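You operate a simulated robot arm through the tools that you are given. There is no shell and no other tool.

You run a simulated two-armed robot. Do the job below in one go: nothing can be reset, and whatever is moved stays where it is left.

## Task
Pick up the pink block with one hand, pass it to the other hand and put it on the shelf under the roller table. Set down upright: pink block.

Only the result counts: the job must be done as asked and must still hold three seconds after the hand-in. Knocking over, shifting, dropping, spilling or breaking anything else fails it.

## Robot
Two 7-joint arms with two-finger parallel grippers on one trunk, on a base that moves. Base frame: it is fixed to the floor where the robot stands at the start and does not move with it; the origin is under the middle of the robot, x ahead of it, y to its left, z up. Readings come in m, degrees, newtons and seconds.
The left shoulder is at the start at [0.05, 0.168, 0.979], the right one opposite. With the tool pointing down near the work surface each hand reaches from about 0.1 to 0.52 m from the robot's upright axis, wherever it stands, measured 20 degrees to its own side. Places, roughly: pink block (8x8x9 cm) [-2.2, 1.2, 0.4]; shelf under the roller table [1.3, -0.8, 0.4]. Payload 1.57 kg a hand.
The tool frame of a hand sits at the grasp point between the pads (the TCP): z along the fingers, y along the line on which they close. The tips reach 0.03 m beyond it. Largest opening 0.08 m; finger width 0.017, thickness 0.012; the body of the gripper, 0.04 by 0.082 m, starts 0.08 m behind the TCP.
Orientation is that of the tool frame in the base frame, as a unit quaternion [x, y, z, w]. With the fingers straight down and closing along the base's y, the tool's x points along the base's -x, its y along +y and its z along -z.

## Interface
- The arms move only by the tool step_arm. It takes "left_increments", "right_increments" or both (then of equal length, played together; a hand with none holds still); each is a list of rows, each a list of 7 numbers: the shift along the base's x, y, z in m, then the turn, a rotation vector about the base's x, y, z in rad, then the gripper command, from -1 (fully open) to 1 (shut), values between in proportion. In form: [[x, y, z, ax, ay, az, fingers], ...]. A call has 1 to 20 rows; each row is the pose to reach, as a shift and turn from the pose commanded when the call began. Each row takes 0.2 s and may step no farther than 0.05 m and 8.6 degrees from the row before; otherwise, or with a gripper value out of range, the whole call is refused. A pose out of reach is approached as far as the arm can. The call stops where the force on the tool passes 40 N (or 10 N more than at its start, if that is more) or the arm is blocked; 0.2 s more then pass. The fingers move at their own pace (about 0.045 m/s each) and stop on an object; they squeeze with about 23 N. The grip force told is the motor's: it shows also when the fingers shut on nothing. Time passes only in rows, and 0.2 s behind the last, so rows that repeat a pose let the fingers close. The reply holds the time, the measured pose of the TCP, the force on the tool along the base axes, the opening and the grip force, in the units named above and with some noise, with the torque about the TCP (base axes, N m) and any sound that the robot's microphone picked up.
- Cameras (640 x 400 px; columns grow to the right, rows downward): "scene" is now at [0.1247, 0.017, 1.1908]; the picture's right is [0.18, -0.98, 0.00], its down [-0.62, -0.11, -0.78] and it looks along [0.76, 0.14, -0.63] (base axes); focal length 232 px, centre (320, 200). "left" rides on the left gripper at [0.072, 0.007, -0.122] in its tool frame; the picture's right is [-0.09, 1.00, 0.00], its down [-0.84, -0.08, -0.54] and it looks along [-0.54, -0.05, 0.84] (tool axes); focal length 238 px, centre (320, 200). "right" rides on the right gripper at [0.072, -0.007, -0.122] in its tool frame; the picture's right is [0.09, 1.00, 0.00], its down [-0.84, 0.08, -0.54] and it looks along [-0.54, 0.05, 0.84] (tool axes); focal length 238 px, centre (320, 200). There is no depth. A picture from a camera that has moved, and an enlarged one, comes with that camera's place and axes in the base frame and with its lens. The place of the scene camera against the robot may be out by one fixed shift of up to 0.012 m in any direction.
- capture(camera): a new picture of that camera. It takes no simulated time.
- raise_lower(by): slides the trunk up (or, below 0, down) by that many m; the arms and the scene camera ride with it, the base frame stays. It gives what a move gives, with no picture.
- base_move(legs): drives the robot by 1 to 6 legs, each [ahead, left, turn to the left] in m, m and degrees, along the robot's own axes; the way and the turn of a leg run together, so that a leg with both is an arc; at most 1.5 m and 180 degrees a leg. The arms and the cameras ride along, it lands a little off, and it stops where it bumps. It gives what a move gives.
- pan_tilt(pan, tilt): turns the head with the scene camera to pan (to the left, within 80 degrees either way) and tilt (down, from -29 to 69), counted from straight ahead of the robot. It gives what a move gives.
- inspect(camera, box): a new picture of the part [left, top, right, bottom] of that camera's present view, enlarged. It takes no simulated time.
- close_job(): hands the job in; it is judged then, once.

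Nothing tells you exact positions but the pictures and the camera data. Unless the task says otherwise, let go and move clear before handing in.

The tools are called after "Call:" as a command line: name --argument value ..., lists and objects as JSON in quotes. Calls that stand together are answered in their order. step_arm: Moves the arms, as the interface text tells. Its arguments: {"type":"object","properties":{"left_increments":{"type":"array"},"right_increments":{"type":"array"}},"required":[]} The other tools are called the same way: raise_lower (by) moves the trunk up or down; base_move (legs) drives the base; pan_tilt (pan, tilt) turns the head that bears the scene camera; capture (camera) takes a picture; inspect (camera, box) takes an enlarged picture of a part of a camera's view; close_job () hands the job in.

At the start:

```text
t: 0.0
left_tool_pos: [0.3686, 0.1802, 0.58]
left_orientation: [0.0, 1.0, -0.001, 0.0]
left_contact_force: [0.4, 0.3, -0.9]
left_moment: [-0.01, 0.0, 0.01]
left_width: 0.0799
left_grasp_force: 0.1
right_tool_pos: [0.3272, -0.1168, 0.5483]
right_orientation: [0.0, 1.0, 0.0, 0.0]
right_contact_force: [-0.2, -0.3, -0.2]
right_moment: [0.01, -0.02, 0.0]
right_width: 0.08
right_grasp_force: 0.1
trunk travel left (down, up): [-0.148, 0.295]
robot x, y, heading: [0.0011, -0.0022, -0.0]
head pan, tilt (commanded): [10.4, 39.1]
```

scene: 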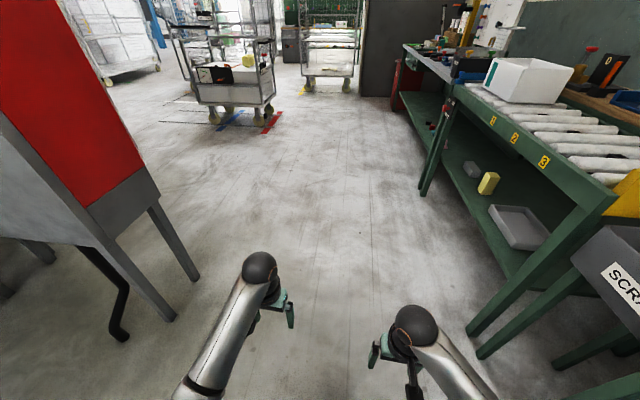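
right: 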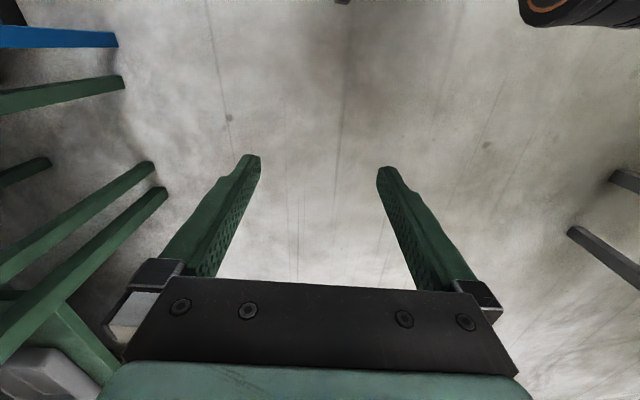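
left: 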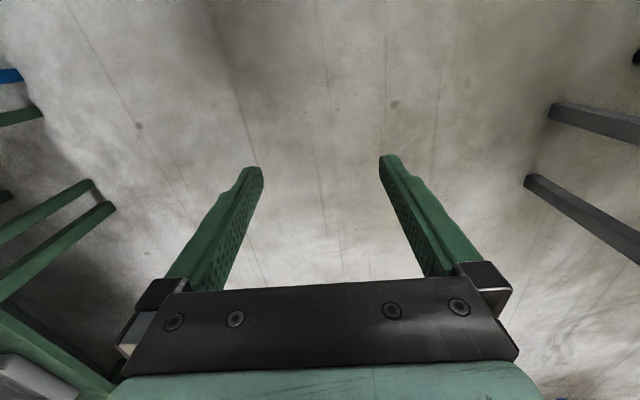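

I see the roller table with its shelf to the right ahead; the pink block should be behind me at about [-2.2, 1.2, 0.4]. I'll look around with the head first, before driving.

Call:
inspect --camera "scene" --box '[380, 80, 640, 320]'

Call:
pan_tilt --pan 80 --tilt 30

Call:
capture --camera "scene"

```text
1.67 times, centred on (510, 200) of scene
camera zoom: at [0.1247, 0.017, 1.1908], right [0.18, -0.98, 0.0], down [-0.62, -0.11, -0.78], along [0.76, 0.14, -0.63], focal length 387 px, centre (3, 200)
```

zoom: 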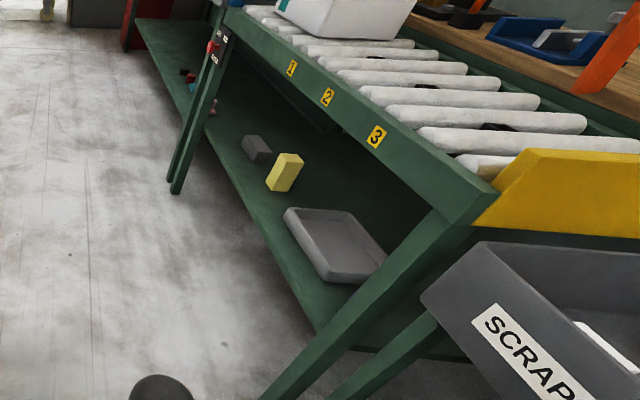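

```text
t: 1.4
left_tool_pos: [0.3689, 0.1812, 0.5797]
left_orientation: [-0.001, 1.0, 0.0, 0.0]
left_contact_force: [0.5, 0.0, 0.3]
left_moment: [0.0, -0.01, 0.0]
left_width: 0.08
left_grasp_force: 0.1
right_tool_pos: [0.3273, -0.1179, 0.5485]
right_orientation: [0.0, 1.0, 0.0, 0.0]
right_contact_force: [0.3, -0.3, -0.3]
right_moment: [0.02, 0.01, 0.01]
right_width: 0.08
right_grasp_force: 0.0
trunk travel left (down, up): [-0.148, 0.295]
robot x, y, heading: [0.0012, -0.0024, 0.2]
head pan, tilt (commanded): [80.0, 30.0]
```

```text
taken
camera scene: at [0.0563, 0.0907, 1.2047], right [0.98, -0.17, 0.0], down [-0.09, -0.49, -0.87], along [0.15, 0.85, -0.5], focal length 232 px, centre (320, 200)
```

scene: 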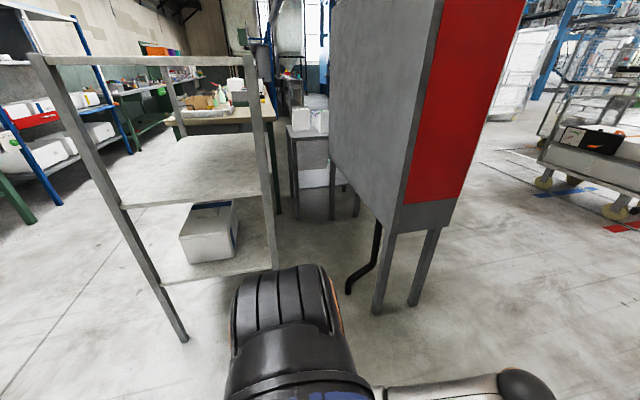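

A shelf rack and cabinet stand about 0.85 m to my left, so turning in place is safe. I'll turn left in place and look toward the block.

Call:
base_move --legs '[[0, 0, 150]]'

Call:
pan_tilt --pan 0 --tilt 25

Call:
capture --camera "scene"

```text
t: 7.9
left_tool_pos: [-0.4082, 0.0445, 0.5797]
left_orientation: [0.961, -0.278, 0.0, 0.0]
left_contact_force: [0.2, 0.7, -0.7]
left_moment: [0.0, 0.0, 0.0]
left_width: 0.0798
left_grasp_force: 0.1
right_tool_pos: [-0.2157, 0.2736, 0.5492]
right_orientation: [0.96, -0.279, -0.001, 0.0]
right_contact_force: [0.7, 0.2, -0.1]
right_moment: [0.0, 0.04, 0.02]
right_width: 0.08
right_grasp_force: 0.1
trunk travel left (down, up): [-0.148, 0.295]
robot x, y, heading: [-0.0032, 0.0004, 147.5]
head pan, tilt (commanded): [80.0, 30.0]
```

```text
t: 9.4
left_tool_pos: [-0.4084, 0.0433, 0.5796]
left_orientation: [0.961, -0.278, 0.0, 0.0]
left_contact_force: [0.7, -0.4, 0.1]
left_moment: [-0.05, 0.02, 0.04]
left_width: 0.0802
left_grasp_force: 0.1
right_tool_pos: [-0.2152, 0.2742, 0.5485]
right_orientation: [0.961, -0.278, 0.001, 0.0]
right_contact_force: [-0.5, 0.4, 1.4]
right_moment: [-0.01, -0.01, -0.01]
right_width: 0.0798
right_grasp_force: 0.1
trunk travel left (down, up): [-0.148, 0.295]
robot x, y, heading: [-0.0038, 0.001, 147.6]
head pan, tilt (commanded): [0.0, 25.0]
```

```text
taken
camera scene: at [-0.1113, 0.0721, 1.2127], right [0.53, 0.85, 0.0], down [0.36, -0.23, -0.91], along [-0.77, 0.48, -0.42], focal length 232 px, centre (320, 200)
```

scene: 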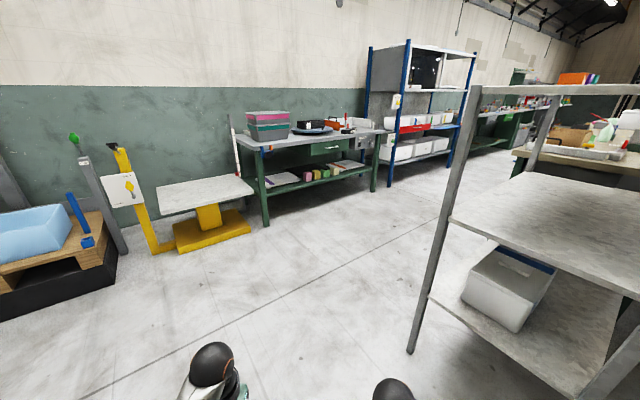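

Call:
inspect --camera "scene" --box '[220, 100, 400, 220]'

```text
3.33 times, centred on (310, 160) of scene
camera zoom: at [-0.1113, 0.0721, 1.2127], right [0.53, 0.85, 0.0], down [0.36, -0.23, -0.91], along [-0.77, 0.48, -0.42], focal length 774 px, centre (353, 333)
```

zoom: 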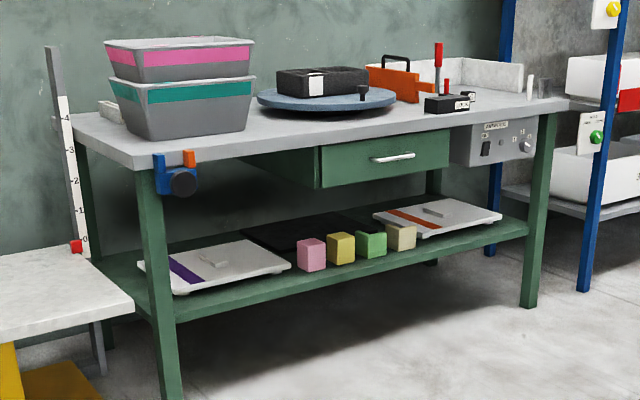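

The pink block is on the lower shelf of the green bench, front edge around x≈-2.1, at y≈1.15, beside a yellow block and a tray. I'll face the bench squarely and drive to a look-out spot in front of it, clear of the rack.

Call:
base_move --legs '[[0, 0, 32.4], [1.1, 0, 0], [0, -1.1, 0]]'

Call:
pan_tilt --pan 0 --tilt 40

Call:
capture --camera "scene"

```text
t: 26.4
left_tool_pos: [-1.4991, 0.92, 0.5794]
left_orientation: [1.0, 0.013, -0.001, 0.0]
left_contact_force: [-0.6, -1.0, 0.1]
left_moment: [-0.01, -0.02, 0.01]
left_width: 0.0799
left_grasp_force: 0.1
right_tool_pos: [-1.4662, 1.2185, 0.5484]
right_orientation: [1.0, 0.013, 0.0, 0.0]
right_contact_force: [0.3, -0.6, -0.1]
right_moment: [-0.01, 0.0, -0.02]
right_width: 0.0803
right_grasp_force: 0.0
trunk travel left (down, up): [-0.148, 0.295]
robot x, y, heading: [-1.1342, 1.1093, -178.7]
head pan, tilt (commanded): [0.0, 25.0]
```

```text
t: 27.1
left_tool_pos: [-1.4997, 0.9199, 0.5794]
left_orientation: [1.0, 0.013, -0.001, 0.0]
left_contact_force: [-0.9, 0.9, 0.2]
left_moment: [0.01, 0.02, 0.0]
left_width: 0.0801
left_grasp_force: 0.1
right_tool_pos: [-1.4652, 1.2177, 0.5491]
right_orientation: [1.0, 0.012, 0.0, 0.0]
right_contact_force: [0.3, 0.3, 0.1]
right_moment: [-0.01, 0.01, 0.02]
right_width: 0.0802
right_grasp_force: 0.0
trunk travel left (down, up): [-0.148, 0.295]
robot x, y, heading: [-1.135, 1.1078, -178.6]
head pan, tilt (commanded): [0.0, 40.0]
```

```text
taken
camera scene: at [-1.2592, 1.1074, 1.1894], right [-0.02, 1.0, 0.0], down [0.64, 0.02, -0.77], along [-0.77, -0.02, -0.64], focal length 232 px, centre (320, 200)
```

scene: 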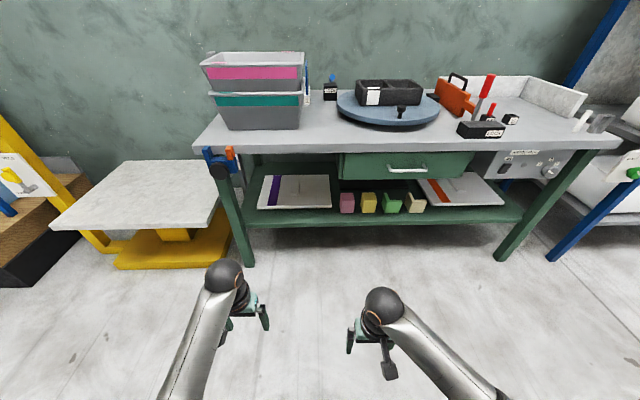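

Call:
inspect --camera "scene" --box '[300, 160, 460, 240]'

Call:
inspect --camera "scene" --box '[180, 120, 380, 245]'

```text
4.00 times, centred on (380, 200) of scene
camera zoom: at [-1.2592, 1.1074, 1.1894], right [-0.02, 1.0, 0.0], down [0.64, 0.02, -0.77], along [-0.77, -0.02, -0.64], focal length 928 px, centre (80, 200)
```

zoom: 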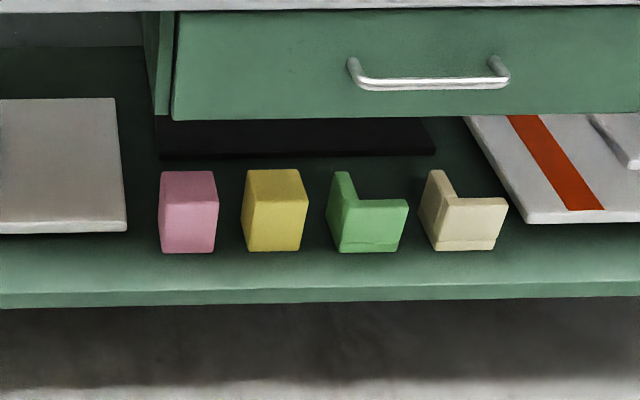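

```text
3.20 times, centred on (280, 182) of scene
camera zoom: at [-1.2592, 1.1074, 1.1894], right [-0.02, 1.0, 0.0], down [0.64, 0.02, -0.77], along [-0.77, -0.02, -0.64], focal length 743 px, centre (448, 256)
```

zoom: 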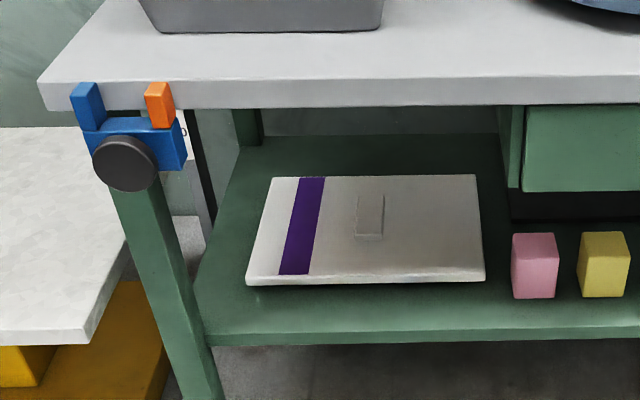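

The pink block sits on the bench's lower shelf (shelf z≈0.35, block centre about [-2.19, 1.23, 0.395]), with the drawer above it, so I need a low, forward-tilted grasp with the right hand. I'll tilt the right hand forward and pull the left hand back while still clear of the bench.

Call:
step_arm --right_increments '[[-0.03, 0, 0, 0, 0.131, 0, -1], [-0.06, 0, 0, 0, 0.262, 0, -1], [-0.09, 0, 0, 0, 0.393, 0, -1], [-0.12, 0, 0, 0, 0.524, 0, -1], [-0.15, 0, 0, 0, 0.655, 0, -1], [-0.18, 0, 0, 0, 0.786, 0, -1], [-0.21, 0, 0, 0, 0.917, 0, -1], [-0.24, 0, 0, 0, 1.047, 0, -1], [-0.24, 0, 0, 0, 1.047, 0, -1]]' --left_increments '[[0.02, 0, 0, 0, 0, 0, -1], [0.04, 0, 0, 0, 0, 0, -1], [0.06, 0, 0, 0, 0, 0, -1], [0.08, 0, 0, 0, 0, 0, -1], [0.1, 0, 0, 0, 0, 0, -1], [0.1, 0, 0, 0, 0, 0, -1], [0.1, 0, 0, 0, 0, 0, -1], [0.1, 0, 0, 0, 0, 0, -1], [0.1, 0, 0, 0, 0, 0, -1]]'

Call:
capture --camera "scene"

Call:
capture --camera "right"

```text
t: 29.1
left_tool_pos: [-1.3983, 0.9174, 0.5795]
left_orientation: [1.0, 0.011, 0.001, 0.0]
left_contact_force: [-0.1, 0.0, 0.5]
left_moment: [0.0, 0.02, -0.03]
left_width: 0.0802
left_grasp_force: 0.1
right_tool_pos: [-1.705, 1.2166, 0.5496]
right_orientation: [0.866, 0.011, -0.5, -0.006]
right_contact_force: [0.3, -0.2, 0.4]
right_moment: [-0.06, 0.02, -0.03]
right_width: 0.08
right_grasp_force: 0.1
trunk travel left (down, up): [-0.148, 0.295]
robot x, y, heading: [-1.1322, 1.1093, -178.5]
head pan, tilt (commanded): [0.0, 40.0]
```

```text
taken
camera scene: at [-1.2592, 1.1074, 1.1894], right [-0.02, 1.0, 0.0], down [0.64, 0.02, -0.77], along [-0.77, -0.02, -0.64], focal length 232 px, centre (320, 200)
```

scene: 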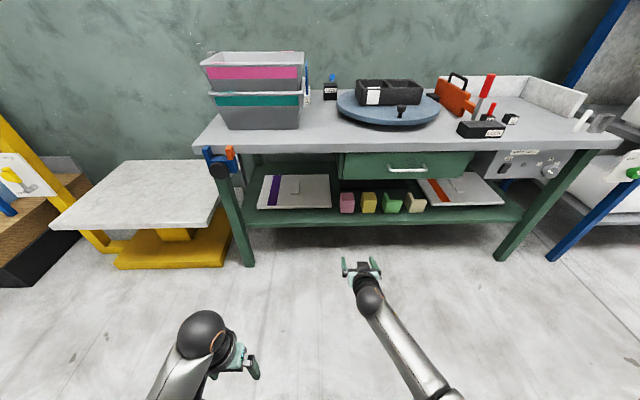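

```text
taken
camera right: at [-1.564, 1.225, 0.5491], right [0.06, -0.99, -0.1], down [0.05, -0.1, 0.99], along [-1.0, -0.06, 0.05], focal length 238 px, centre (320, 200)
```

right: 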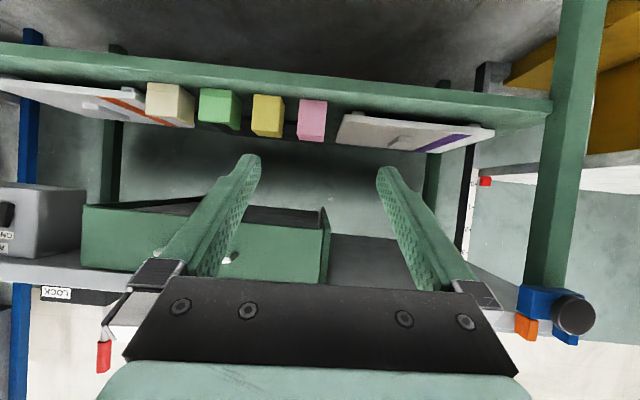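

The tilted hand's camera sees the blocks (image upside down). I'll zoom in to fix positions before driving closer.

Call:
inspect --camera "right" --box '[220, 60, 380, 160]'

Call:
inspect --camera "scene" --box '[320, 140, 440, 215]'

```text
4.00 times, centred on (300, 110) of right
camera zoom: at [-1.564, 1.225, 0.5491], right [0.06, -0.99, -0.1], down [0.05, -0.1, 0.99], along [-1.0, -0.06, 0.05], focal length 953 px, centre (400, 560)
```

zoom: 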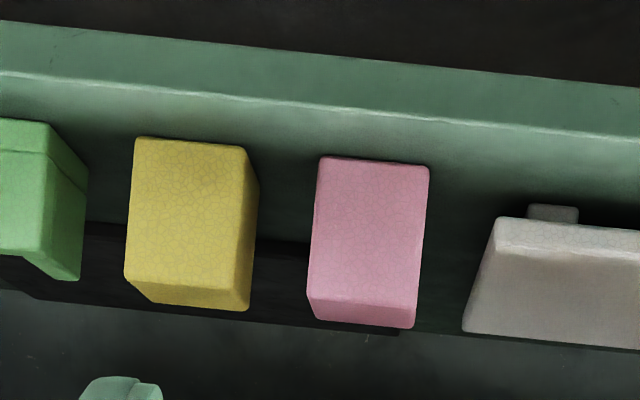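

```text
5.33 times, centred on (380, 178) of scene
camera zoom: at [-1.2592, 1.1074, 1.1894], right [-0.02, 1.0, 0.0], down [0.64, 0.02, -0.77], along [-0.77, -0.02, -0.64], focal length 1238 px, centre (0, 320)
```

zoom: 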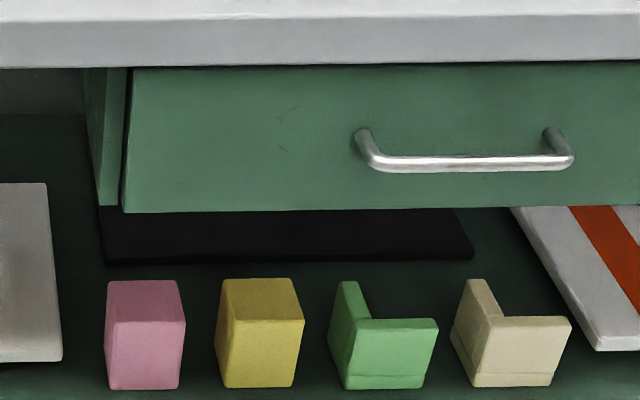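

I triangulate the block at about centre [-2.224, 1.231, 0.368] (shelf z≈0.325), with ~4.5 cm gaps on both sides and the drawer bottom at z≈0.63. I'll lower the trunk, check the base's outline with the head tilted down, then drive nearer.

Call:
raise_lower --by -0.14

Call:
pan_tilt --pan 0 --tilt 69

Call:
capture --camera "scene"

```text
t: 30.8
left_tool_pos: [-1.3923, 0.9137, 0.4695]
left_orientation: [1.0, 0.012, -0.019, -0.012]
left_contact_force: [-0.1, 0.2, 0.0]
left_moment: [0.05, -0.02, 0.01]
left_width: 0.0802
left_grasp_force: 0.1
right_tool_pos: [-1.7163, 1.2179, 0.4971]
right_orientation: [0.836, 0.014, -0.549, -0.013]
right_contact_force: [-1.4, 0.2, 0.1]
right_moment: [0.01, 0.01, -0.02]
right_width: 0.0802
right_grasp_force: 0.0
trunk travel left (down, up): [-0.008, 0.435]
robot x, y, heading: [-1.1358, 1.1073, -178.5]
head pan, tilt (commanded): [0.0, 40.0]
```

```text
t: 31.7
left_tool_pos: [-1.3933, 0.9134, 0.4692]
left_orientation: [1.0, 0.012, -0.019, -0.013]
left_contact_force: [-0.4, 0.6, -0.4]
left_moment: [0.0, 0.03, -0.01]
left_width: 0.0797
left_grasp_force: 0.1
right_tool_pos: [-1.7173, 1.2162, 0.4951]
right_orientation: [0.837, 0.014, -0.547, -0.014]
right_contact_force: [0.7, -0.2, -0.2]
right_moment: [-0.02, -0.01, -0.02]
right_width: 0.0801
right_grasp_force: 0.0
trunk travel left (down, up): [-0.008, 0.435]
robot x, y, heading: [-1.1347, 1.1081, -178.5]
head pan, tilt (commanded): [0.0, 68.8]
```

```text
taken
camera scene: at [-1.2019, 1.0904, 1.0404], right [-0.02, 1.0, 0.03], down [0.92, 0.03, -0.4], along [-0.4, 0.01, -0.92], focal length 232 px, centre (320, 200)
```

scene: 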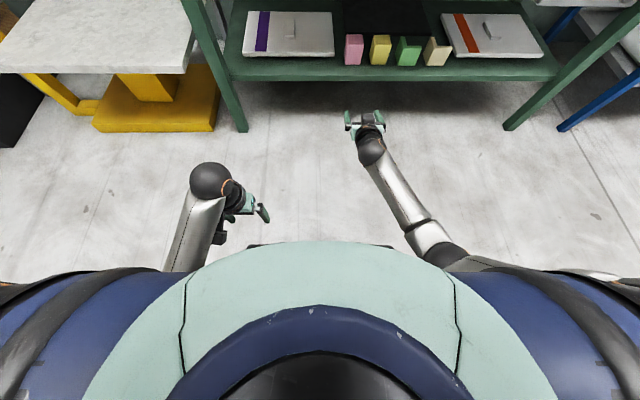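

Lowering the trunk by 0.14 m carried the hands down less than that and tilted things slightly, so something (probably an elbow) met the robot's own base. I'll raise the trunk back and check.

Call:
raise_lower --by 0.1

Call:
capture --camera "scene"

```text
t: 33.0
left_tool_pos: [-1.3982, 0.918, 0.5395]
left_orientation: [1.0, 0.012, 0.001, 0.0]
left_contact_force: [0.8, -0.2, 0.2]
left_moment: [-0.01, 0.0, -0.05]
left_width: 0.0799
left_grasp_force: 0.0
right_tool_pos: [-1.7035, 1.217, 0.5092]
right_orientation: [0.866, 0.01, -0.499, -0.006]
right_contact_force: [0.5, 0.7, 1.1]
right_moment: [0.03, -0.02, 0.0]
right_width: 0.0797
right_grasp_force: 0.0
trunk travel left (down, up): [-0.108, 0.335]
robot x, y, heading: [-1.1337, 1.1104, -178.6]
head pan, tilt (commanded): [0.0, 68.8]
```

```text
taken
camera scene: at [-1.2301, 1.1081, 1.1129], right [-0.02, 1.0, 0.0], down [0.93, 0.02, -0.36], along [-0.36, -0.01, -0.93], focal length 232 px, centre (320, 200)
```

scene: 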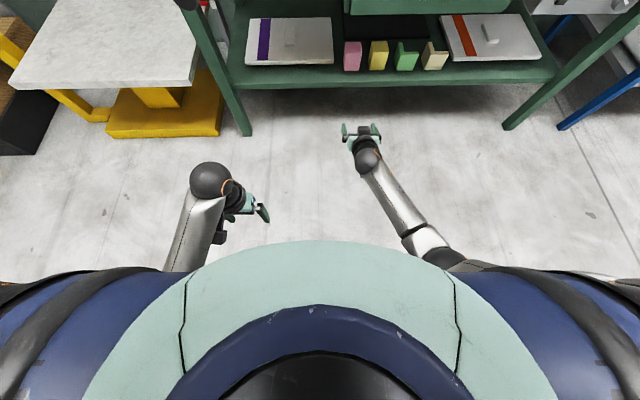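

The posture recovered fully at trunk −0.04, so I'll leave the trunk there and lower the right arm itself to block height, watching that it follows.

Call:
step_arm --right_increments '[[-0.01, 0, -0.03, 0, 0, 0, -1], [-0.02, 0, -0.06, 0, 0, 0, -1], [-0.03, 0, -0.09, 0, 0, 0, -1], [-0.04, 0, -0.12, 0, 0, 0, -1], [-0.05, 0, -0.135, 0, 0, 0, -1], [-0.05, 0, -0.135, 0, 0, 0, -1]]'

Call:
capture --camera "right"

Call:
capture --camera "scene"

```text
t: 34.0
left_tool_pos: [-1.3983, 0.9186, 0.5408]
left_orientation: [1.0, 0.01, -0.001, 0.0]
left_contact_force: [0.4, 0.6, 0.0]
left_moment: [0.01, -0.02, -0.02]
left_width: 0.0803
left_grasp_force: 0.0
right_tool_pos: [-1.6256, 1.2802, 0.3047]
right_orientation: [0.904, 0.094, -0.409, -0.078]
right_contact_force: [0.5, -0.6, 0.2]
right_moment: [-0.03, 0.02, -0.04]
right_width: 0.0802
right_grasp_force: 0.1
right hand out of reach, approached as far as the arm can: row 4
trunk travel left (down, up): [-0.108, 0.335]
robot x, y, heading: [-1.1367, 1.1117, -178.7]
head pan, tilt (commanded): [0.0, 68.8]
stopped in row 4 (right hand): the arm was blocked; the commanded pose is now the measured one
```

```text
taken
camera right: at [-1.4877, 1.2948, 0.3346], right [0.17, -0.94, -0.28], down [-0.12, -0.31, 0.94], along [-0.98, -0.12, -0.17], focal length 238 px, centre (320, 200)
```

right: 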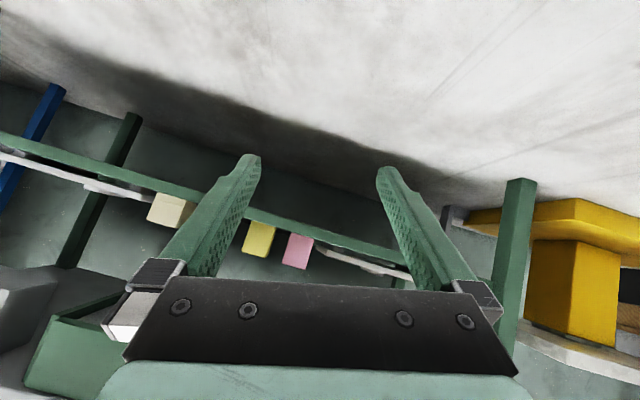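

```text
taken
camera scene: at [-1.2293, 1.108, 1.1139], right [-0.02, 1.0, 0.0], down [0.93, 0.02, -0.36], along [-0.36, -0.01, -0.93], focal length 232 px, centre (320, 200)
```

scene: 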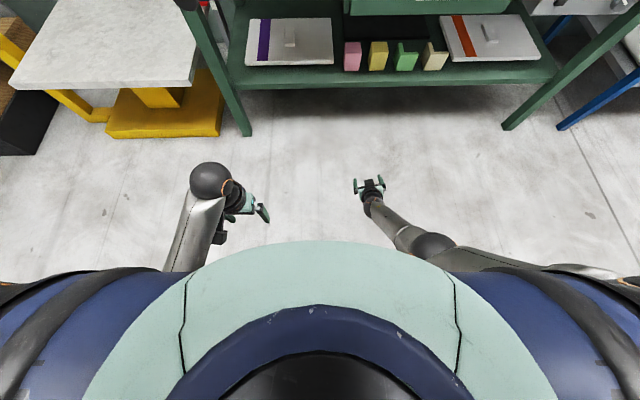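

The arm ran out of downward reach with the trunk this high and dove out of line, so it needs the trunk lower with the arm more stretched. I'll first bring the right hand back up to its previous pose.

Call:
step_arm --right_increments '[[-0.01, -0.01, 0.035, -0.035, 0.033, -0.012, -1], [-0.025, -0.02, 0.07, -0.07, 0.065, -0.023, -1], [-0.04, -0.03, 0.105, -0.105, 0.098, -0.035, -1], [-0.055, -0.042, 0.14, -0.14, 0.13, -0.047, -1], [-0.068, -0.053, 0.175, -0.175, 0.163, -0.058, -1], [-0.078, -0.063, 0.205, -0.21, 0.196, -0.07, -1], [-0.078, -0.063, 0.205, -0.21, 0.196, -0.07, -1]]'

Call:
capture --camera "scene"

```text
t: 35.5
left_tool_pos: [-1.3993, 0.9197, 0.5392]
left_orientation: [1.0, 0.011, 0.0, -0.001]
left_contact_force: [-0.4, -0.1, 0.7]
left_moment: [0.02, -0.02, 0.0]
left_width: 0.0799
left_grasp_force: 0.1
right_tool_pos: [-1.704, 1.2938, 0.4958]
right_orientation: [0.863, 0.043, -0.498, -0.077]
right_contact_force: [-0.2, 0.3, -0.6]
right_moment: [-0.02, -0.06, 0.0]
right_width: 0.0803
right_grasp_force: 0.0
trunk travel left (down, up): [-0.108, 0.335]
robot x, y, heading: [-1.1362, 1.1069, -178.8]
head pan, tilt (commanded): [0.0, 68.8]
stopped in row 7 (right hand): the arm was blocked; the commanded pose is now the measured one
```

```text
taken
camera scene: at [-1.23, 1.1085, 1.1132], right [-0.02, 1.0, 0.0], down [0.93, 0.02, -0.36], along [-0.36, -0.01, -0.93], focal length 232 px, centre (320, 200)
```

scene: 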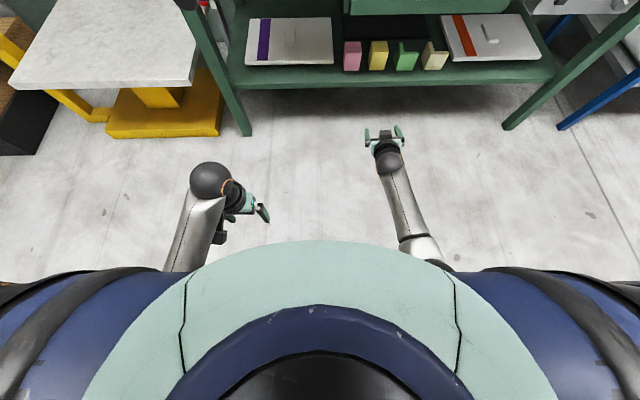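

The elbow seems tucked in against the trunk. I'll move the hand up, forward and slightly outward to free it.

Call:
step_arm --right_increments '[[-0.015, 0.01, 0.03, 0, 0, 0, -1], [-0.03, 0.02, 0.06, 0, 0, 0, -1], [-0.045, 0.03, 0.09, 0, 0, 0, -1], [-0.06, 0.03, 0.12, 0, 0, 0, -1], [-0.075, 0.03, 0.15, 0, 0, 0, -1], [-0.075, 0.03, 0.15, 0, 0, 0, -1]]'

Call:
capture --camera "scene"

```text
t: 36.9
left_tool_pos: [-1.3982, 0.9187, 0.5391]
left_orientation: [1.0, 0.011, 0.0, 0.0]
left_contact_force: [-0.1, -0.5, -0.3]
left_moment: [0.01, 0.01, -0.04]
left_width: 0.08
left_grasp_force: 0.0
right_tool_pos: [-1.7795, 1.3217, 0.6479]
right_orientation: [0.863, 0.041, -0.498, -0.076]
right_contact_force: [-0.7, -1.1, -0.3]
right_moment: [0.02, -0.03, 0.02]
right_width: 0.0802
right_grasp_force: 0.1
trunk travel left (down, up): [-0.108, 0.335]
robot x, y, heading: [-1.1367, 1.1117, -178.7]
head pan, tilt (commanded): [0.0, 68.8]
```

```text
taken
camera scene: at [-1.23, 1.1084, 1.1133], right [-0.02, 1.0, 0.0], down [0.93, 0.02, -0.36], along [-0.36, -0.01, -0.93], focal length 232 px, centre (320, 200)
```

scene: 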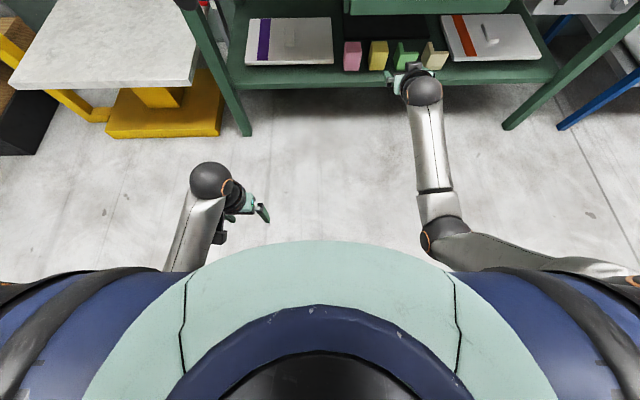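

The elbow is free now. To learn how low the arms may go, I want to see the robot's own base, so I'll turn the left hand so its camera looks back at it.

Call:
step_arm --left_increments '[[-0.01, 0, 0.01, 0, 0, -0.14, -1], [-0.02, 0, 0.02, 0, 0, -0.28, -1], [-0.03, 0, 0.03, 0, 0, -0.42, -1], [-0.04, 0, 0.04, 0, 0, -0.56, -1], [-0.05, 0, 0.05, 0, 0, -0.7, -1], [-0.06, 0, 0.06, 0, 0, -0.84, -1], [-0.07, 0, 0.07, 0, 0, -0.98, -1], [-0.08, 0, 0.08, 0, 0, -1.12, -1], [-0.09, 0, 0.09, 0, 0, -1.26, -1], [-0.1, 0, 0.1, 0, 0, -1.4, -1], [-0.1, 0, 0.1, 0, 0, -1.54, -1]]'

Call:
capture --camera "left"

```text
t: 39.3
left_tool_pos: [-1.4987, 0.9184, 0.6384]
left_orientation: [0.726, -0.688, 0.001, -0.001]
left_contact_force: [0.8, -0.1, 0.0]
left_moment: [0.01, 0.02, -0.01]
left_width: 0.08
left_grasp_force: 0.1
right_tool_pos: [-1.7799, 1.3217, 0.6465]
right_orientation: [0.863, 0.042, -0.497, -0.076]
right_contact_force: [-0.8, 1.1, 0.1]
right_moment: [0.0, -0.01, 0.01]
right_width: 0.0798
right_grasp_force: 0.0
trunk travel left (down, up): [-0.108, 0.335]
robot x, y, heading: [-1.1335, 1.1123, -178.7]
head pan, tilt (commanded): [0.0, 68.8]
```

```text
taken
camera left: at [-1.5013, 0.8463, 0.7608], right [-1.0, 0.04, 0.0], down [0.03, 0.84, 0.54], along [0.02, 0.54, -0.84], focal length 238 px, centre (320, 200)
```

left: 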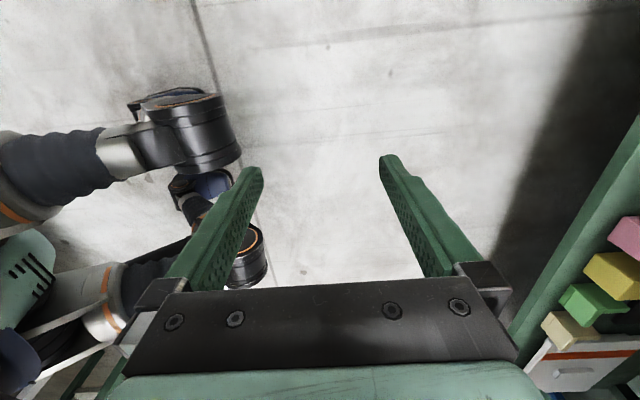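

I see parts of the robot's own lower body on the left of this view. I'll enlarge it.

Call:
inspect --camera "left" --box '[0, 60, 280, 400]'

```text
1.18 times, centred on (140, 230) of left
camera zoom: at [-1.5013, 0.8463, 0.7608], right [-1.0, 0.04, 0.0], down [0.03, 0.84, 0.54], along [0.02, 0.54, -0.84], focal length 280 px, centre (532, 165)
```

zoom: 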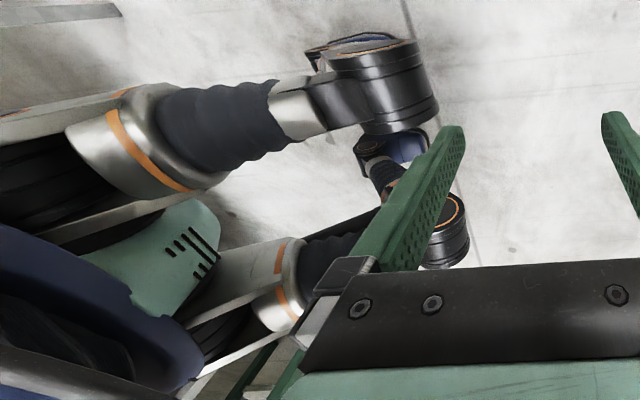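

The robot stands on leg-like supports with its knees about 0.2 m ahead, so the low elbow had rested on a thigh. I'll now tuck the left hand back, lower the trunk a moderate amount while the right arm is stretched forward, and check that the hands follow.

Call:
step_arm --left_increments '[[0.03, 0, 0, 0, 0, 0, -1], [0.06, 0, 0, 0, 0, 0, -1], [0.09, 0, 0, 0, 0, 0, -1], [0.09, 0, 0, 0, 0, 0, -1]]'

Call:
raise_lower --by -0.06

```text
t: 40.3
left_tool_pos: [-1.4095, 0.9173, 0.6396]
left_orientation: [0.726, -0.688, 0.001, 0.0]
left_contact_force: [0.3, 0.1, 1.0]
left_moment: [-0.04, 0.0, 0.01]
left_width: 0.08
left_grasp_force: 0.1
right_tool_pos: [-1.7795, 1.3217, 0.6467]
right_orientation: [0.863, 0.042, -0.498, -0.075]
right_contact_force: [-0.1, 0.5, -0.3]
right_moment: [-0.01, -0.02, 0.02]
right_width: 0.08
right_grasp_force: 0.1
trunk travel left (down, up): [-0.108, 0.335]
robot x, y, heading: [-1.1366, 1.1098, -178.3]
head pan, tilt (commanded): [0.0, 68.8]
```

```text
t: 41.3
left_tool_pos: [-1.4096, 0.9175, 0.5794]
left_orientation: [0.726, -0.688, 0.0, 0.0]
left_contact_force: [-0.4, 0.2, -0.3]
left_moment: [-0.01, -0.02, 0.0]
left_width: 0.0799
left_grasp_force: 0.0
right_tool_pos: [-1.7802, 1.3214, 0.5869]
right_orientation: [0.863, 0.042, -0.498, -0.076]
right_contact_force: [-0.3, -0.4, -0.2]
right_moment: [-0.03, 0.0, -0.01]
right_width: 0.0798
right_grasp_force: 0.2
trunk travel left (down, up): [-0.048, 0.395]
robot x, y, heading: [-1.1334, 1.107, -178.5]
head pan, tilt (commanded): [0.0, 68.8]
```

Both hands followed this time. Now I'll straighten the right hand's orientation and lower it in steps toward block height, keeping it out to the right.

Call:
step_arm --right_increments '[[0.005, -0.005, -0.02, -0.03, 0, 0, -1], [0.01, -0.01, -0.04, -0.06, 0, 0, -1], [0.015, -0.015, -0.06, -0.09, 0, 0, -1], [0.02, -0.02, -0.08, -0.12, 0, 0, -1], [0.025, -0.025, -0.1, -0.15, 0, 0, -1], [0.03, -0.03, -0.12, -0.174, 0, 0.003, -1], [0.03, -0.03, -0.12, -0.174, 0, 0.003, -1]]'

Call:
capture --camera "scene"

```text
t: 42.9
left_tool_pos: [-1.4095, 0.9179, 0.5789]
left_orientation: [0.726, -0.688, 0.0, 0.0]
left_contact_force: [-0.8, -0.8, 0.0]
left_moment: [0.02, 0.0, -0.01]
left_width: 0.08
left_grasp_force: 0.0
right_tool_pos: [-1.7514, 1.2955, 0.4677]
right_orientation: [0.866, 0.001, -0.5, -0.002]
right_contact_force: [-0.7, -0.4, 0.3]
right_moment: [-0.05, -0.01, 0.01]
right_width: 0.0801
right_grasp_force: 0.2
trunk travel left (down, up): [-0.048, 0.395]
robot x, y, heading: [-1.1367, 1.1082, -178.8]
head pan, tilt (commanded): [0.0, 68.8]
```

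```text
taken
camera scene: at [-1.23, 1.1084, 1.0533], right [-0.02, 1.0, 0.0], down [0.93, 0.02, -0.36], along [-0.36, -0.01, -0.93], focal length 232 px, centre (320, 200)
```

scene: 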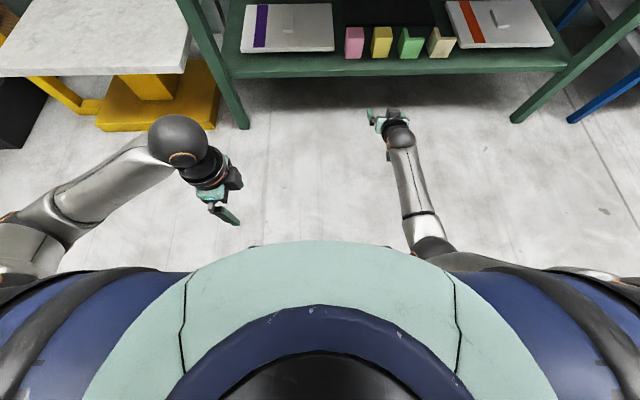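

Call:
step_arm --right_increments '[[0, 0, -0.015, 0, 0, 0, -1], [0, 0, -0.03, 0, 0, 0, -1], [0, 0, -0.045, 0, 0, 0, -1], [0, 0, -0.045, 0, 0, 0, -1]]'

```text
t: 43.9
left_tool_pos: [-1.4075, 0.9181, 0.5795]
left_orientation: [0.726, -0.688, 0.0, 0.001]
left_contact_force: [-1.1, 0.0, 0.6]
left_moment: [0.03, 0.02, -0.01]
left_width: 0.0801
left_grasp_force: 0.0
right_tool_pos: [-1.7435, 1.3076, 0.4126]
right_orientation: [0.87, 0.004, -0.494, -0.015]
right_contact_force: [-0.3, 1.0, -0.9]
right_moment: [-0.01, -0.01, -0.02]
right_width: 0.0802
right_grasp_force: 0.0
trunk travel left (down, up): [-0.048, 0.395]
robot x, y, heading: [-1.1379, 1.1079, -178.5]
head pan, tilt (commanded): [0.0, 68.8]
```

The right hand is starting to deviate outward, which suggests its elbow touches the thigh. I'll tip the left hand so its camera can look at the right elbow.

Call:
step_arm --left_increments '[[0, -0.01, 0.01, 0.13, 0, 0, -1], [0, -0.02, 0.02, 0.26, 0, 0, -1], [0, -0.03, 0.03, 0.39, 0, 0, -1], [0, -0.04, 0.04, 0.52, 0, 0, -1], [0, -0.04, 0.04, 0.52, 0, 0, -1]]'

Call:
capture --camera "left"

```text
t: 45.1
left_tool_pos: [-1.4081, 0.8775, 0.6209]
left_orientation: [0.701, -0.664, -0.177, -0.188]
left_contact_force: [0.8, 0.4, 0.5]
left_moment: [0.0, 0.02, -0.02]
left_width: 0.0801
left_grasp_force: 0.0
right_tool_pos: [-1.7446, 1.3096, 0.4145]
right_orientation: [0.868, 0.002, -0.496, -0.015]
right_contact_force: [-0.1, -0.1, 0.6]
right_moment: [0.02, 0.0, -0.02]
right_width: 0.0802
right_grasp_force: 0.1
trunk travel left (down, up): [-0.048, 0.395]
robot x, y, heading: [-1.1321, 1.1114, -178.7]
head pan, tilt (commanded): [0.0, 68.8]
```

```text
taken
camera left: at [-1.4106, 0.7538, 0.691], right [-1.0, 0.03, 0.02], down [0.03, 0.46, 0.89], along [0.02, 0.89, -0.46], focal length 238 px, centre (320, 200)
```

left: 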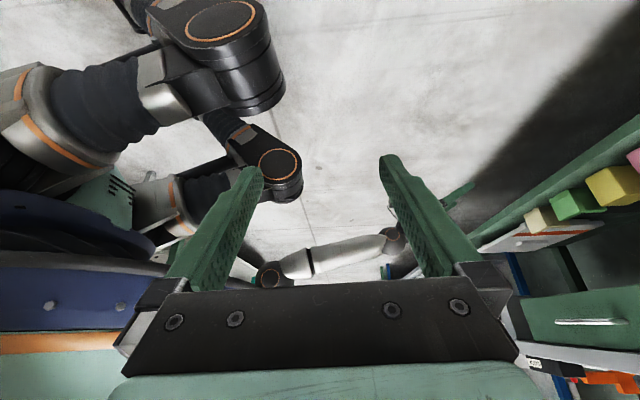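

Call:
inspect --camera "left" --box '[100, 130, 480, 300]'

```text
1.68 times, centred on (290, 215) of left
camera zoom: at [-1.4106, 0.7538, 0.691], right [-1.0, 0.03, 0.02], down [0.03, 0.46, 0.89], along [0.02, 0.89, -0.46], focal length 401 px, centre (370, 175)
```

zoom: 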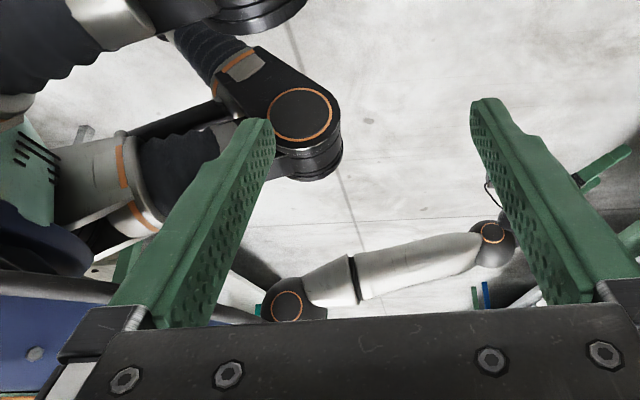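

The elbow itself looks free, so the upper arm is probably pressing against the trunk. I'll shift the hand outward to the right and lower it there, to see whether it tracks cleanly.

Call:
step_arm --right_increments '[[0, 0.03, 0, 0, 0, 0, -1], [0, 0.06, 0, 0, 0, 0, -1], [0, 0.09, 0, 0, 0, 0, -1], [0, 0.09, -0.02, 0, 0, 0, -1], [0, 0.09, -0.04, 0, 0, 0, -1], [0, 0.09, -0.045, 0, 0, 0, -1], [0, 0.09, -0.045, 0, 0, 0, -1]]'

Call:
capture --camera "scene"

```text
t: 46.7
left_tool_pos: [-1.4084, 0.878, 0.6219]
left_orientation: [0.702, -0.664, -0.177, -0.186]
left_contact_force: [-0.4, -0.2, -0.3]
left_moment: [0.04, 0.0, -0.02]
left_width: 0.08
left_grasp_force: 0.0
right_tool_pos: [-1.7484, 1.3818, 0.3785]
right_orientation: [0.866, 0.0, -0.5, 0.001]
right_contact_force: [0.1, 1.1, -0.5]
right_moment: [-0.03, 0.02, 0.03]
right_width: 0.0801
right_grasp_force: 0.1
trunk travel left (down, up): [-0.048, 0.395]
robot x, y, heading: [-1.1331, 1.1066, -178.4]
head pan, tilt (commanded): [0.0, 68.8]
```

```text
taken
camera scene: at [-1.23, 1.1084, 1.0533], right [-0.02, 1.0, 0.0], down [0.93, 0.02, -0.36], along [-0.36, -0.01, -0.93], focal length 232 px, centre (320, 200)
```

scene: 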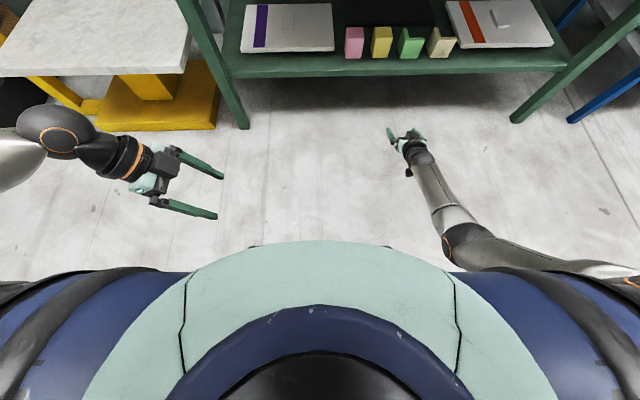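

That pose tracks cleanly: the right hand is 0.61 m ahead and 0.275 m right at z≈0.378. I'll pull it back a little for a later reach, drive left by 0.15 m to line up with the block, then partway in.

Call:
step_arm --right_increments '[[0.03, 0, 0, 0, 0, 0, -1], [0.06, 0, 0, 0, 0, 0, -1], [0.08, 0, 0, 0, 0, 0, -1], [0.08, 0, 0, 0, 0, 0, -1]]'

Call:
base_move --legs '[[0, 0.15, -1.5], [0.3, 0, 0]]'

Call:
capture --camera "right"

Call:
capture --camera "scene"

```text
t: 47.7
left_tool_pos: [-1.4095, 0.8776, 0.62]
left_orientation: [0.701, -0.665, -0.176, -0.187]
left_contact_force: [-0.4, 0.4, 0.6]
left_moment: [0.0, -0.03, -0.04]
left_width: 0.0803
left_grasp_force: 0.2
right_tool_pos: [-1.6692, 1.3813, 0.3763]
right_orientation: [0.866, 0.0, -0.5, 0.001]
right_contact_force: [0.7, -0.6, 0.0]
right_moment: [0.01, -0.03, -0.01]
right_width: 0.0802
right_grasp_force: 0.0
trunk travel left (down, up): [-0.048, 0.395]
robot x, y, heading: [-1.1313, 1.1058, -178.7]
head pan, tilt (commanded): [0.0, 68.8]
```

```text
t: 51.3
left_tool_pos: [-1.7109, 0.7324, 0.6218]
left_orientation: [0.695, -0.671, -0.175, -0.189]
left_contact_force: [-0.1, 0.3, 0.3]
left_moment: [0.03, -0.01, 0.03]
left_width: 0.08
left_grasp_force: 0.1
right_tool_pos: [-1.9606, 1.2423, 0.3768]
right_orientation: [0.866, -0.008, -0.499, -0.004]
right_contact_force: [0.4, -0.1, -0.3]
right_moment: [0.02, 0.01, -0.03]
right_width: 0.0801
right_grasp_force: 0.0
trunk travel left (down, up): [-0.048, 0.395]
robot x, y, heading: [-1.4318, 0.9598, -179.8]
head pan, tilt (commanded): [0.0, 68.8]
```

```text
taken
camera right: at [-1.8197, 1.2457, 0.376], right [0.03, -1.0, -0.08], down [0.05, -0.08, 1.0], along [-1.0, -0.03, 0.05], focal length 238 px, centre (320, 200)
```

right: 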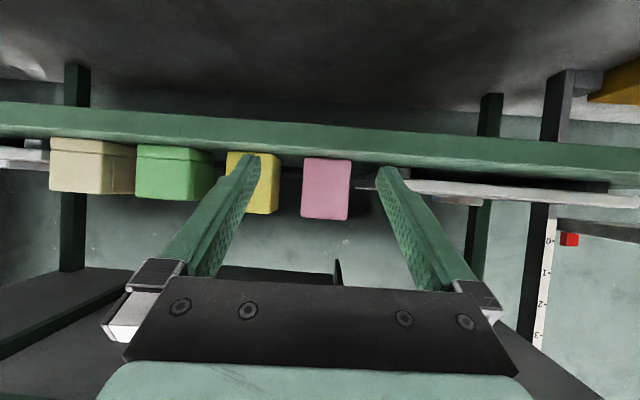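

```text
taken
camera scene: at [-1.5282, 0.9602, 1.0533], right [-0.01, 1.0, 0.0], down [0.93, 0.0, -0.36], along [-0.36, 0.0, -0.93], focal length 232 px, centre (320, 200)
```

scene: 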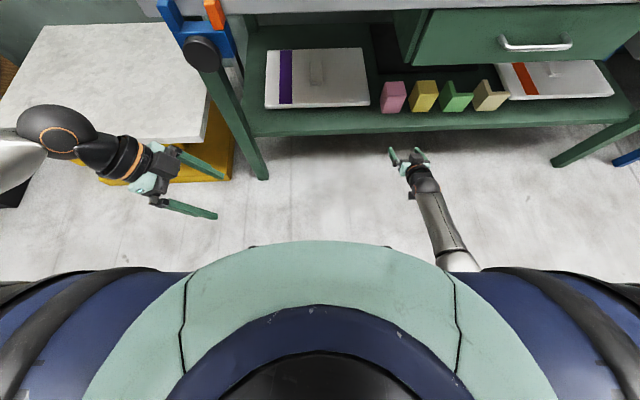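

The hand is now just in front of the shelf, roughly lined up. I'll zoom with the hand camera and the scene camera to refine the block's position.

Call:
inspect --camera "right" --box '[220, 120, 420, 240]'

Call:
inspect --camera "scene" --box '[350, 60, 470, 135]'

```text
3.20 times, centred on (320, 180) of right
camera zoom: at [-1.8197, 1.2457, 0.376], right [0.03, -1.0, -0.08], down [0.05, -0.08, 1.0], along [-1.0, -0.03, 0.05], focal length 763 px, centre (320, 264)
```

zoom: 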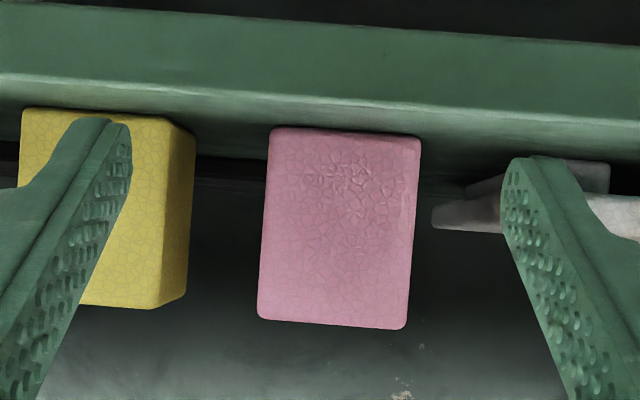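

```text
5.33 times, centred on (410, 98) of scene
camera zoom: at [-1.5282, 0.9602, 1.0533], right [-0.01, 1.0, 0.0], down [0.93, 0.0, -0.36], along [-0.36, 0.0, -0.93], focal length 1238 px, centre (-160, 747)
```

zoom: 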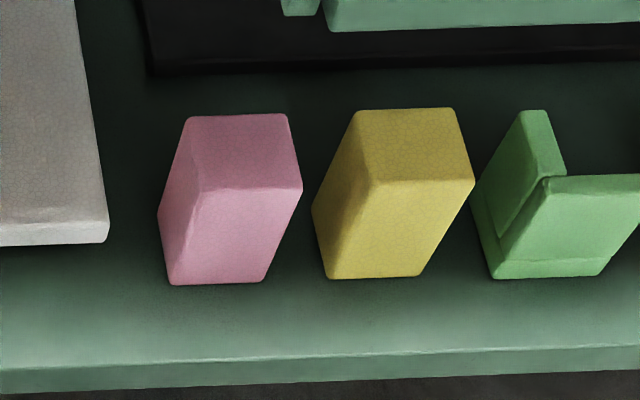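

Block: front face x≈-2.185, centre about [-2.22, 1.227, 0.376], about 7.1 cm wide; shelf top z≈0.331. I'll trim the hand's sideways position and yaw, then drive 0.15 m further in.

Call:
step_arm --right_increments '[[0, -0.007, 0, 0, 0, 0.008, -1], [0, -0.014, 0, 0, 0, 0.017, -1], [0, -0.014, 0, 0, 0, 0.017, -1]]'

Call:
base_move --legs '[[0.15, 0, 0]]'

Call:
capture --camera "right"

Call:
capture --camera "scene"

```text
t: 52.1
left_tool_pos: [-1.7109, 0.7333, 0.6199]
left_orientation: [0.695, -0.671, -0.175, -0.188]
left_contact_force: [0.1, 0.4, 0.0]
left_moment: [0.05, 0.03, 0.04]
left_width: 0.0799
left_grasp_force: 0.1
right_tool_pos: [-1.9617, 1.2287, 0.3767]
right_orientation: [0.866, -0.001, -0.5, -0.001]
right_contact_force: [-0.5, 0.1, 0.1]
right_moment: [-0.01, 0.01, 0.0]
right_width: 0.0798
right_grasp_force: 0.0
trunk travel left (down, up): [-0.048, 0.395]
robot x, y, heading: [-1.4282, 0.9577, -179.7]
head pan, tilt (commanded): [0.0, 68.8]
```

```text
t: 53.4
left_tool_pos: [-1.8609, 0.7324, 0.6212]
left_orientation: [0.694, -0.672, -0.175, -0.188]
left_contact_force: [0.3, 0.2, 0.4]
left_moment: [0.01, -0.01, -0.01]
left_width: 0.0799
left_grasp_force: 0.0
right_tool_pos: [-2.1107, 1.2286, 0.3764]
right_orientation: [0.866, -0.002, -0.5, -0.001]
right_contact_force: [-0.9, 0.2, -0.2]
right_moment: [0.0, -0.01, -0.02]
right_width: 0.0798
right_grasp_force: 0.2
trunk travel left (down, up): [-0.048, 0.395]
robot x, y, heading: [-1.5852, 0.9624, -179.8]
head pan, tilt (commanded): [0.0, 68.8]
```

```text
taken
camera right: at [-1.9692, 1.2345, 0.3755], right [0.04, -1.0, -0.08], down [0.05, -0.08, 1.0], along [-1.0, -0.05, 0.05], focal length 238 px, centre (320, 200)
```

right: 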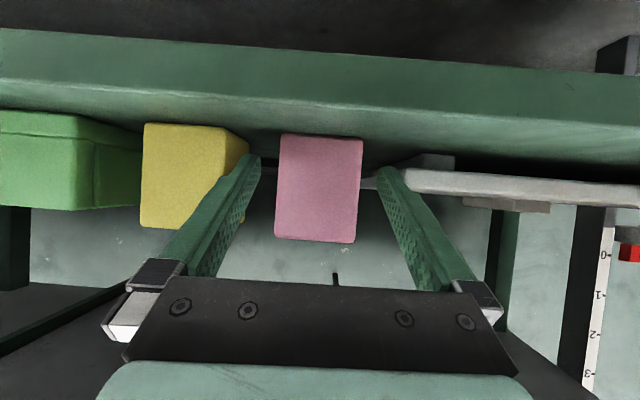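

```text
taken
camera scene: at [-1.6785, 0.9599, 1.0533], right [0.0, 1.0, 0.0], down [0.93, 0.0, -0.36], along [-0.36, 0.0, -0.93], focal length 232 px, centre (320, 200)
```

scene: 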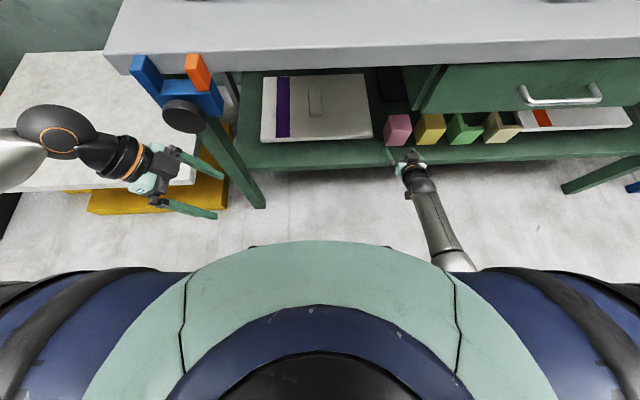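

Aligned: block centre y≈1.227 vs TCP 1.2286, block front x≈-2.178. I'll advance the open fingers around the block by ~9.5 cm, then close in place.

Call:
step_arm --right_increments '[[-0.02, -0.001, 0, 0, 0, 0, -1], [-0.04, -0.0015, 0, 0, 0, 0, -1], [-0.055, -0.0015, 0, 0, 0, 0, -1], [-0.07, -0.0015, 0, 0, 0, 0, -1], [-0.083, -0.0015, 0, 0, 0, 0, -1], [-0.095, -0.0015, 0, 0, 0, 0, -1], [-0.095, -0.0015, 0, 0, 0, 0, -1]]'

Call:
capture --camera "right"

Call:
capture --camera "scene"

```text
t: 55.0
left_tool_pos: [-1.8618, 0.7324, 0.6208]
left_orientation: [0.694, -0.672, -0.175, -0.189]
left_contact_force: [0.0, 0.5, 0.4]
left_moment: [0.0, 0.01, 0.01]
left_width: 0.0801
left_grasp_force: 0.0
right_tool_pos: [-2.2055, 1.2259, 0.3778]
right_orientation: [0.866, -0.003, -0.5, -0.001]
right_contact_force: [0.2, 0.9, -0.4]
right_moment: [0.0, -0.02, 0.02]
right_width: 0.0796
right_grasp_force: 0.2
trunk travel left (down, up): [-0.048, 0.395]
robot x, y, heading: [-1.5822, 0.9565, -179.7]
head pan, tilt (commanded): [0.0, 68.8]
```

```text
taken
camera right: at [-2.0643, 1.2324, 0.3769], right [0.04, -1.0, -0.08], down [0.05, -0.08, 1.0], along [-1.0, -0.05, 0.05], focal length 238 px, centre (320, 200)
```

right: 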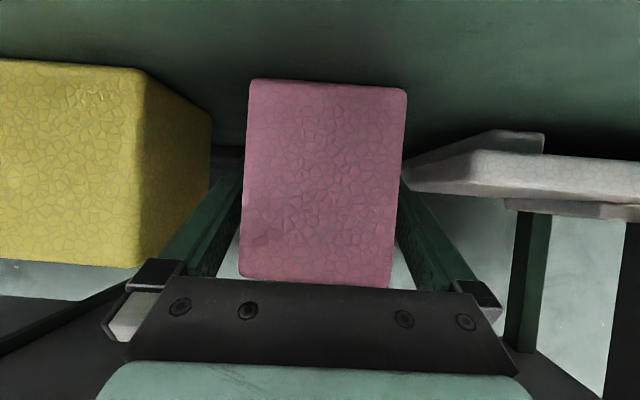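

```text
taken
camera scene: at [-1.6786, 0.9599, 1.0533], right [0.0, 1.0, 0.0], down [0.93, 0.0, -0.36], along [-0.36, 0.0, -0.93], focal length 232 px, centre (320, 200)
```

scene: 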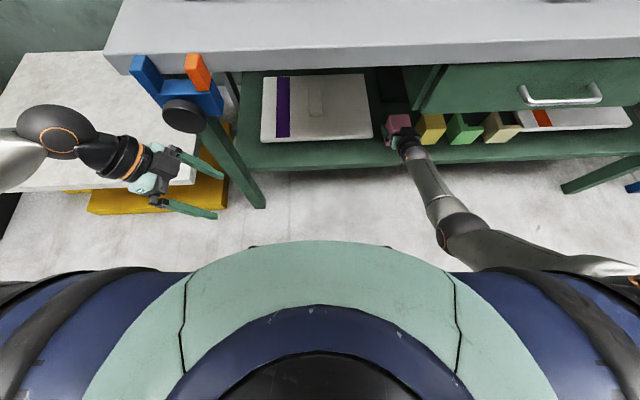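

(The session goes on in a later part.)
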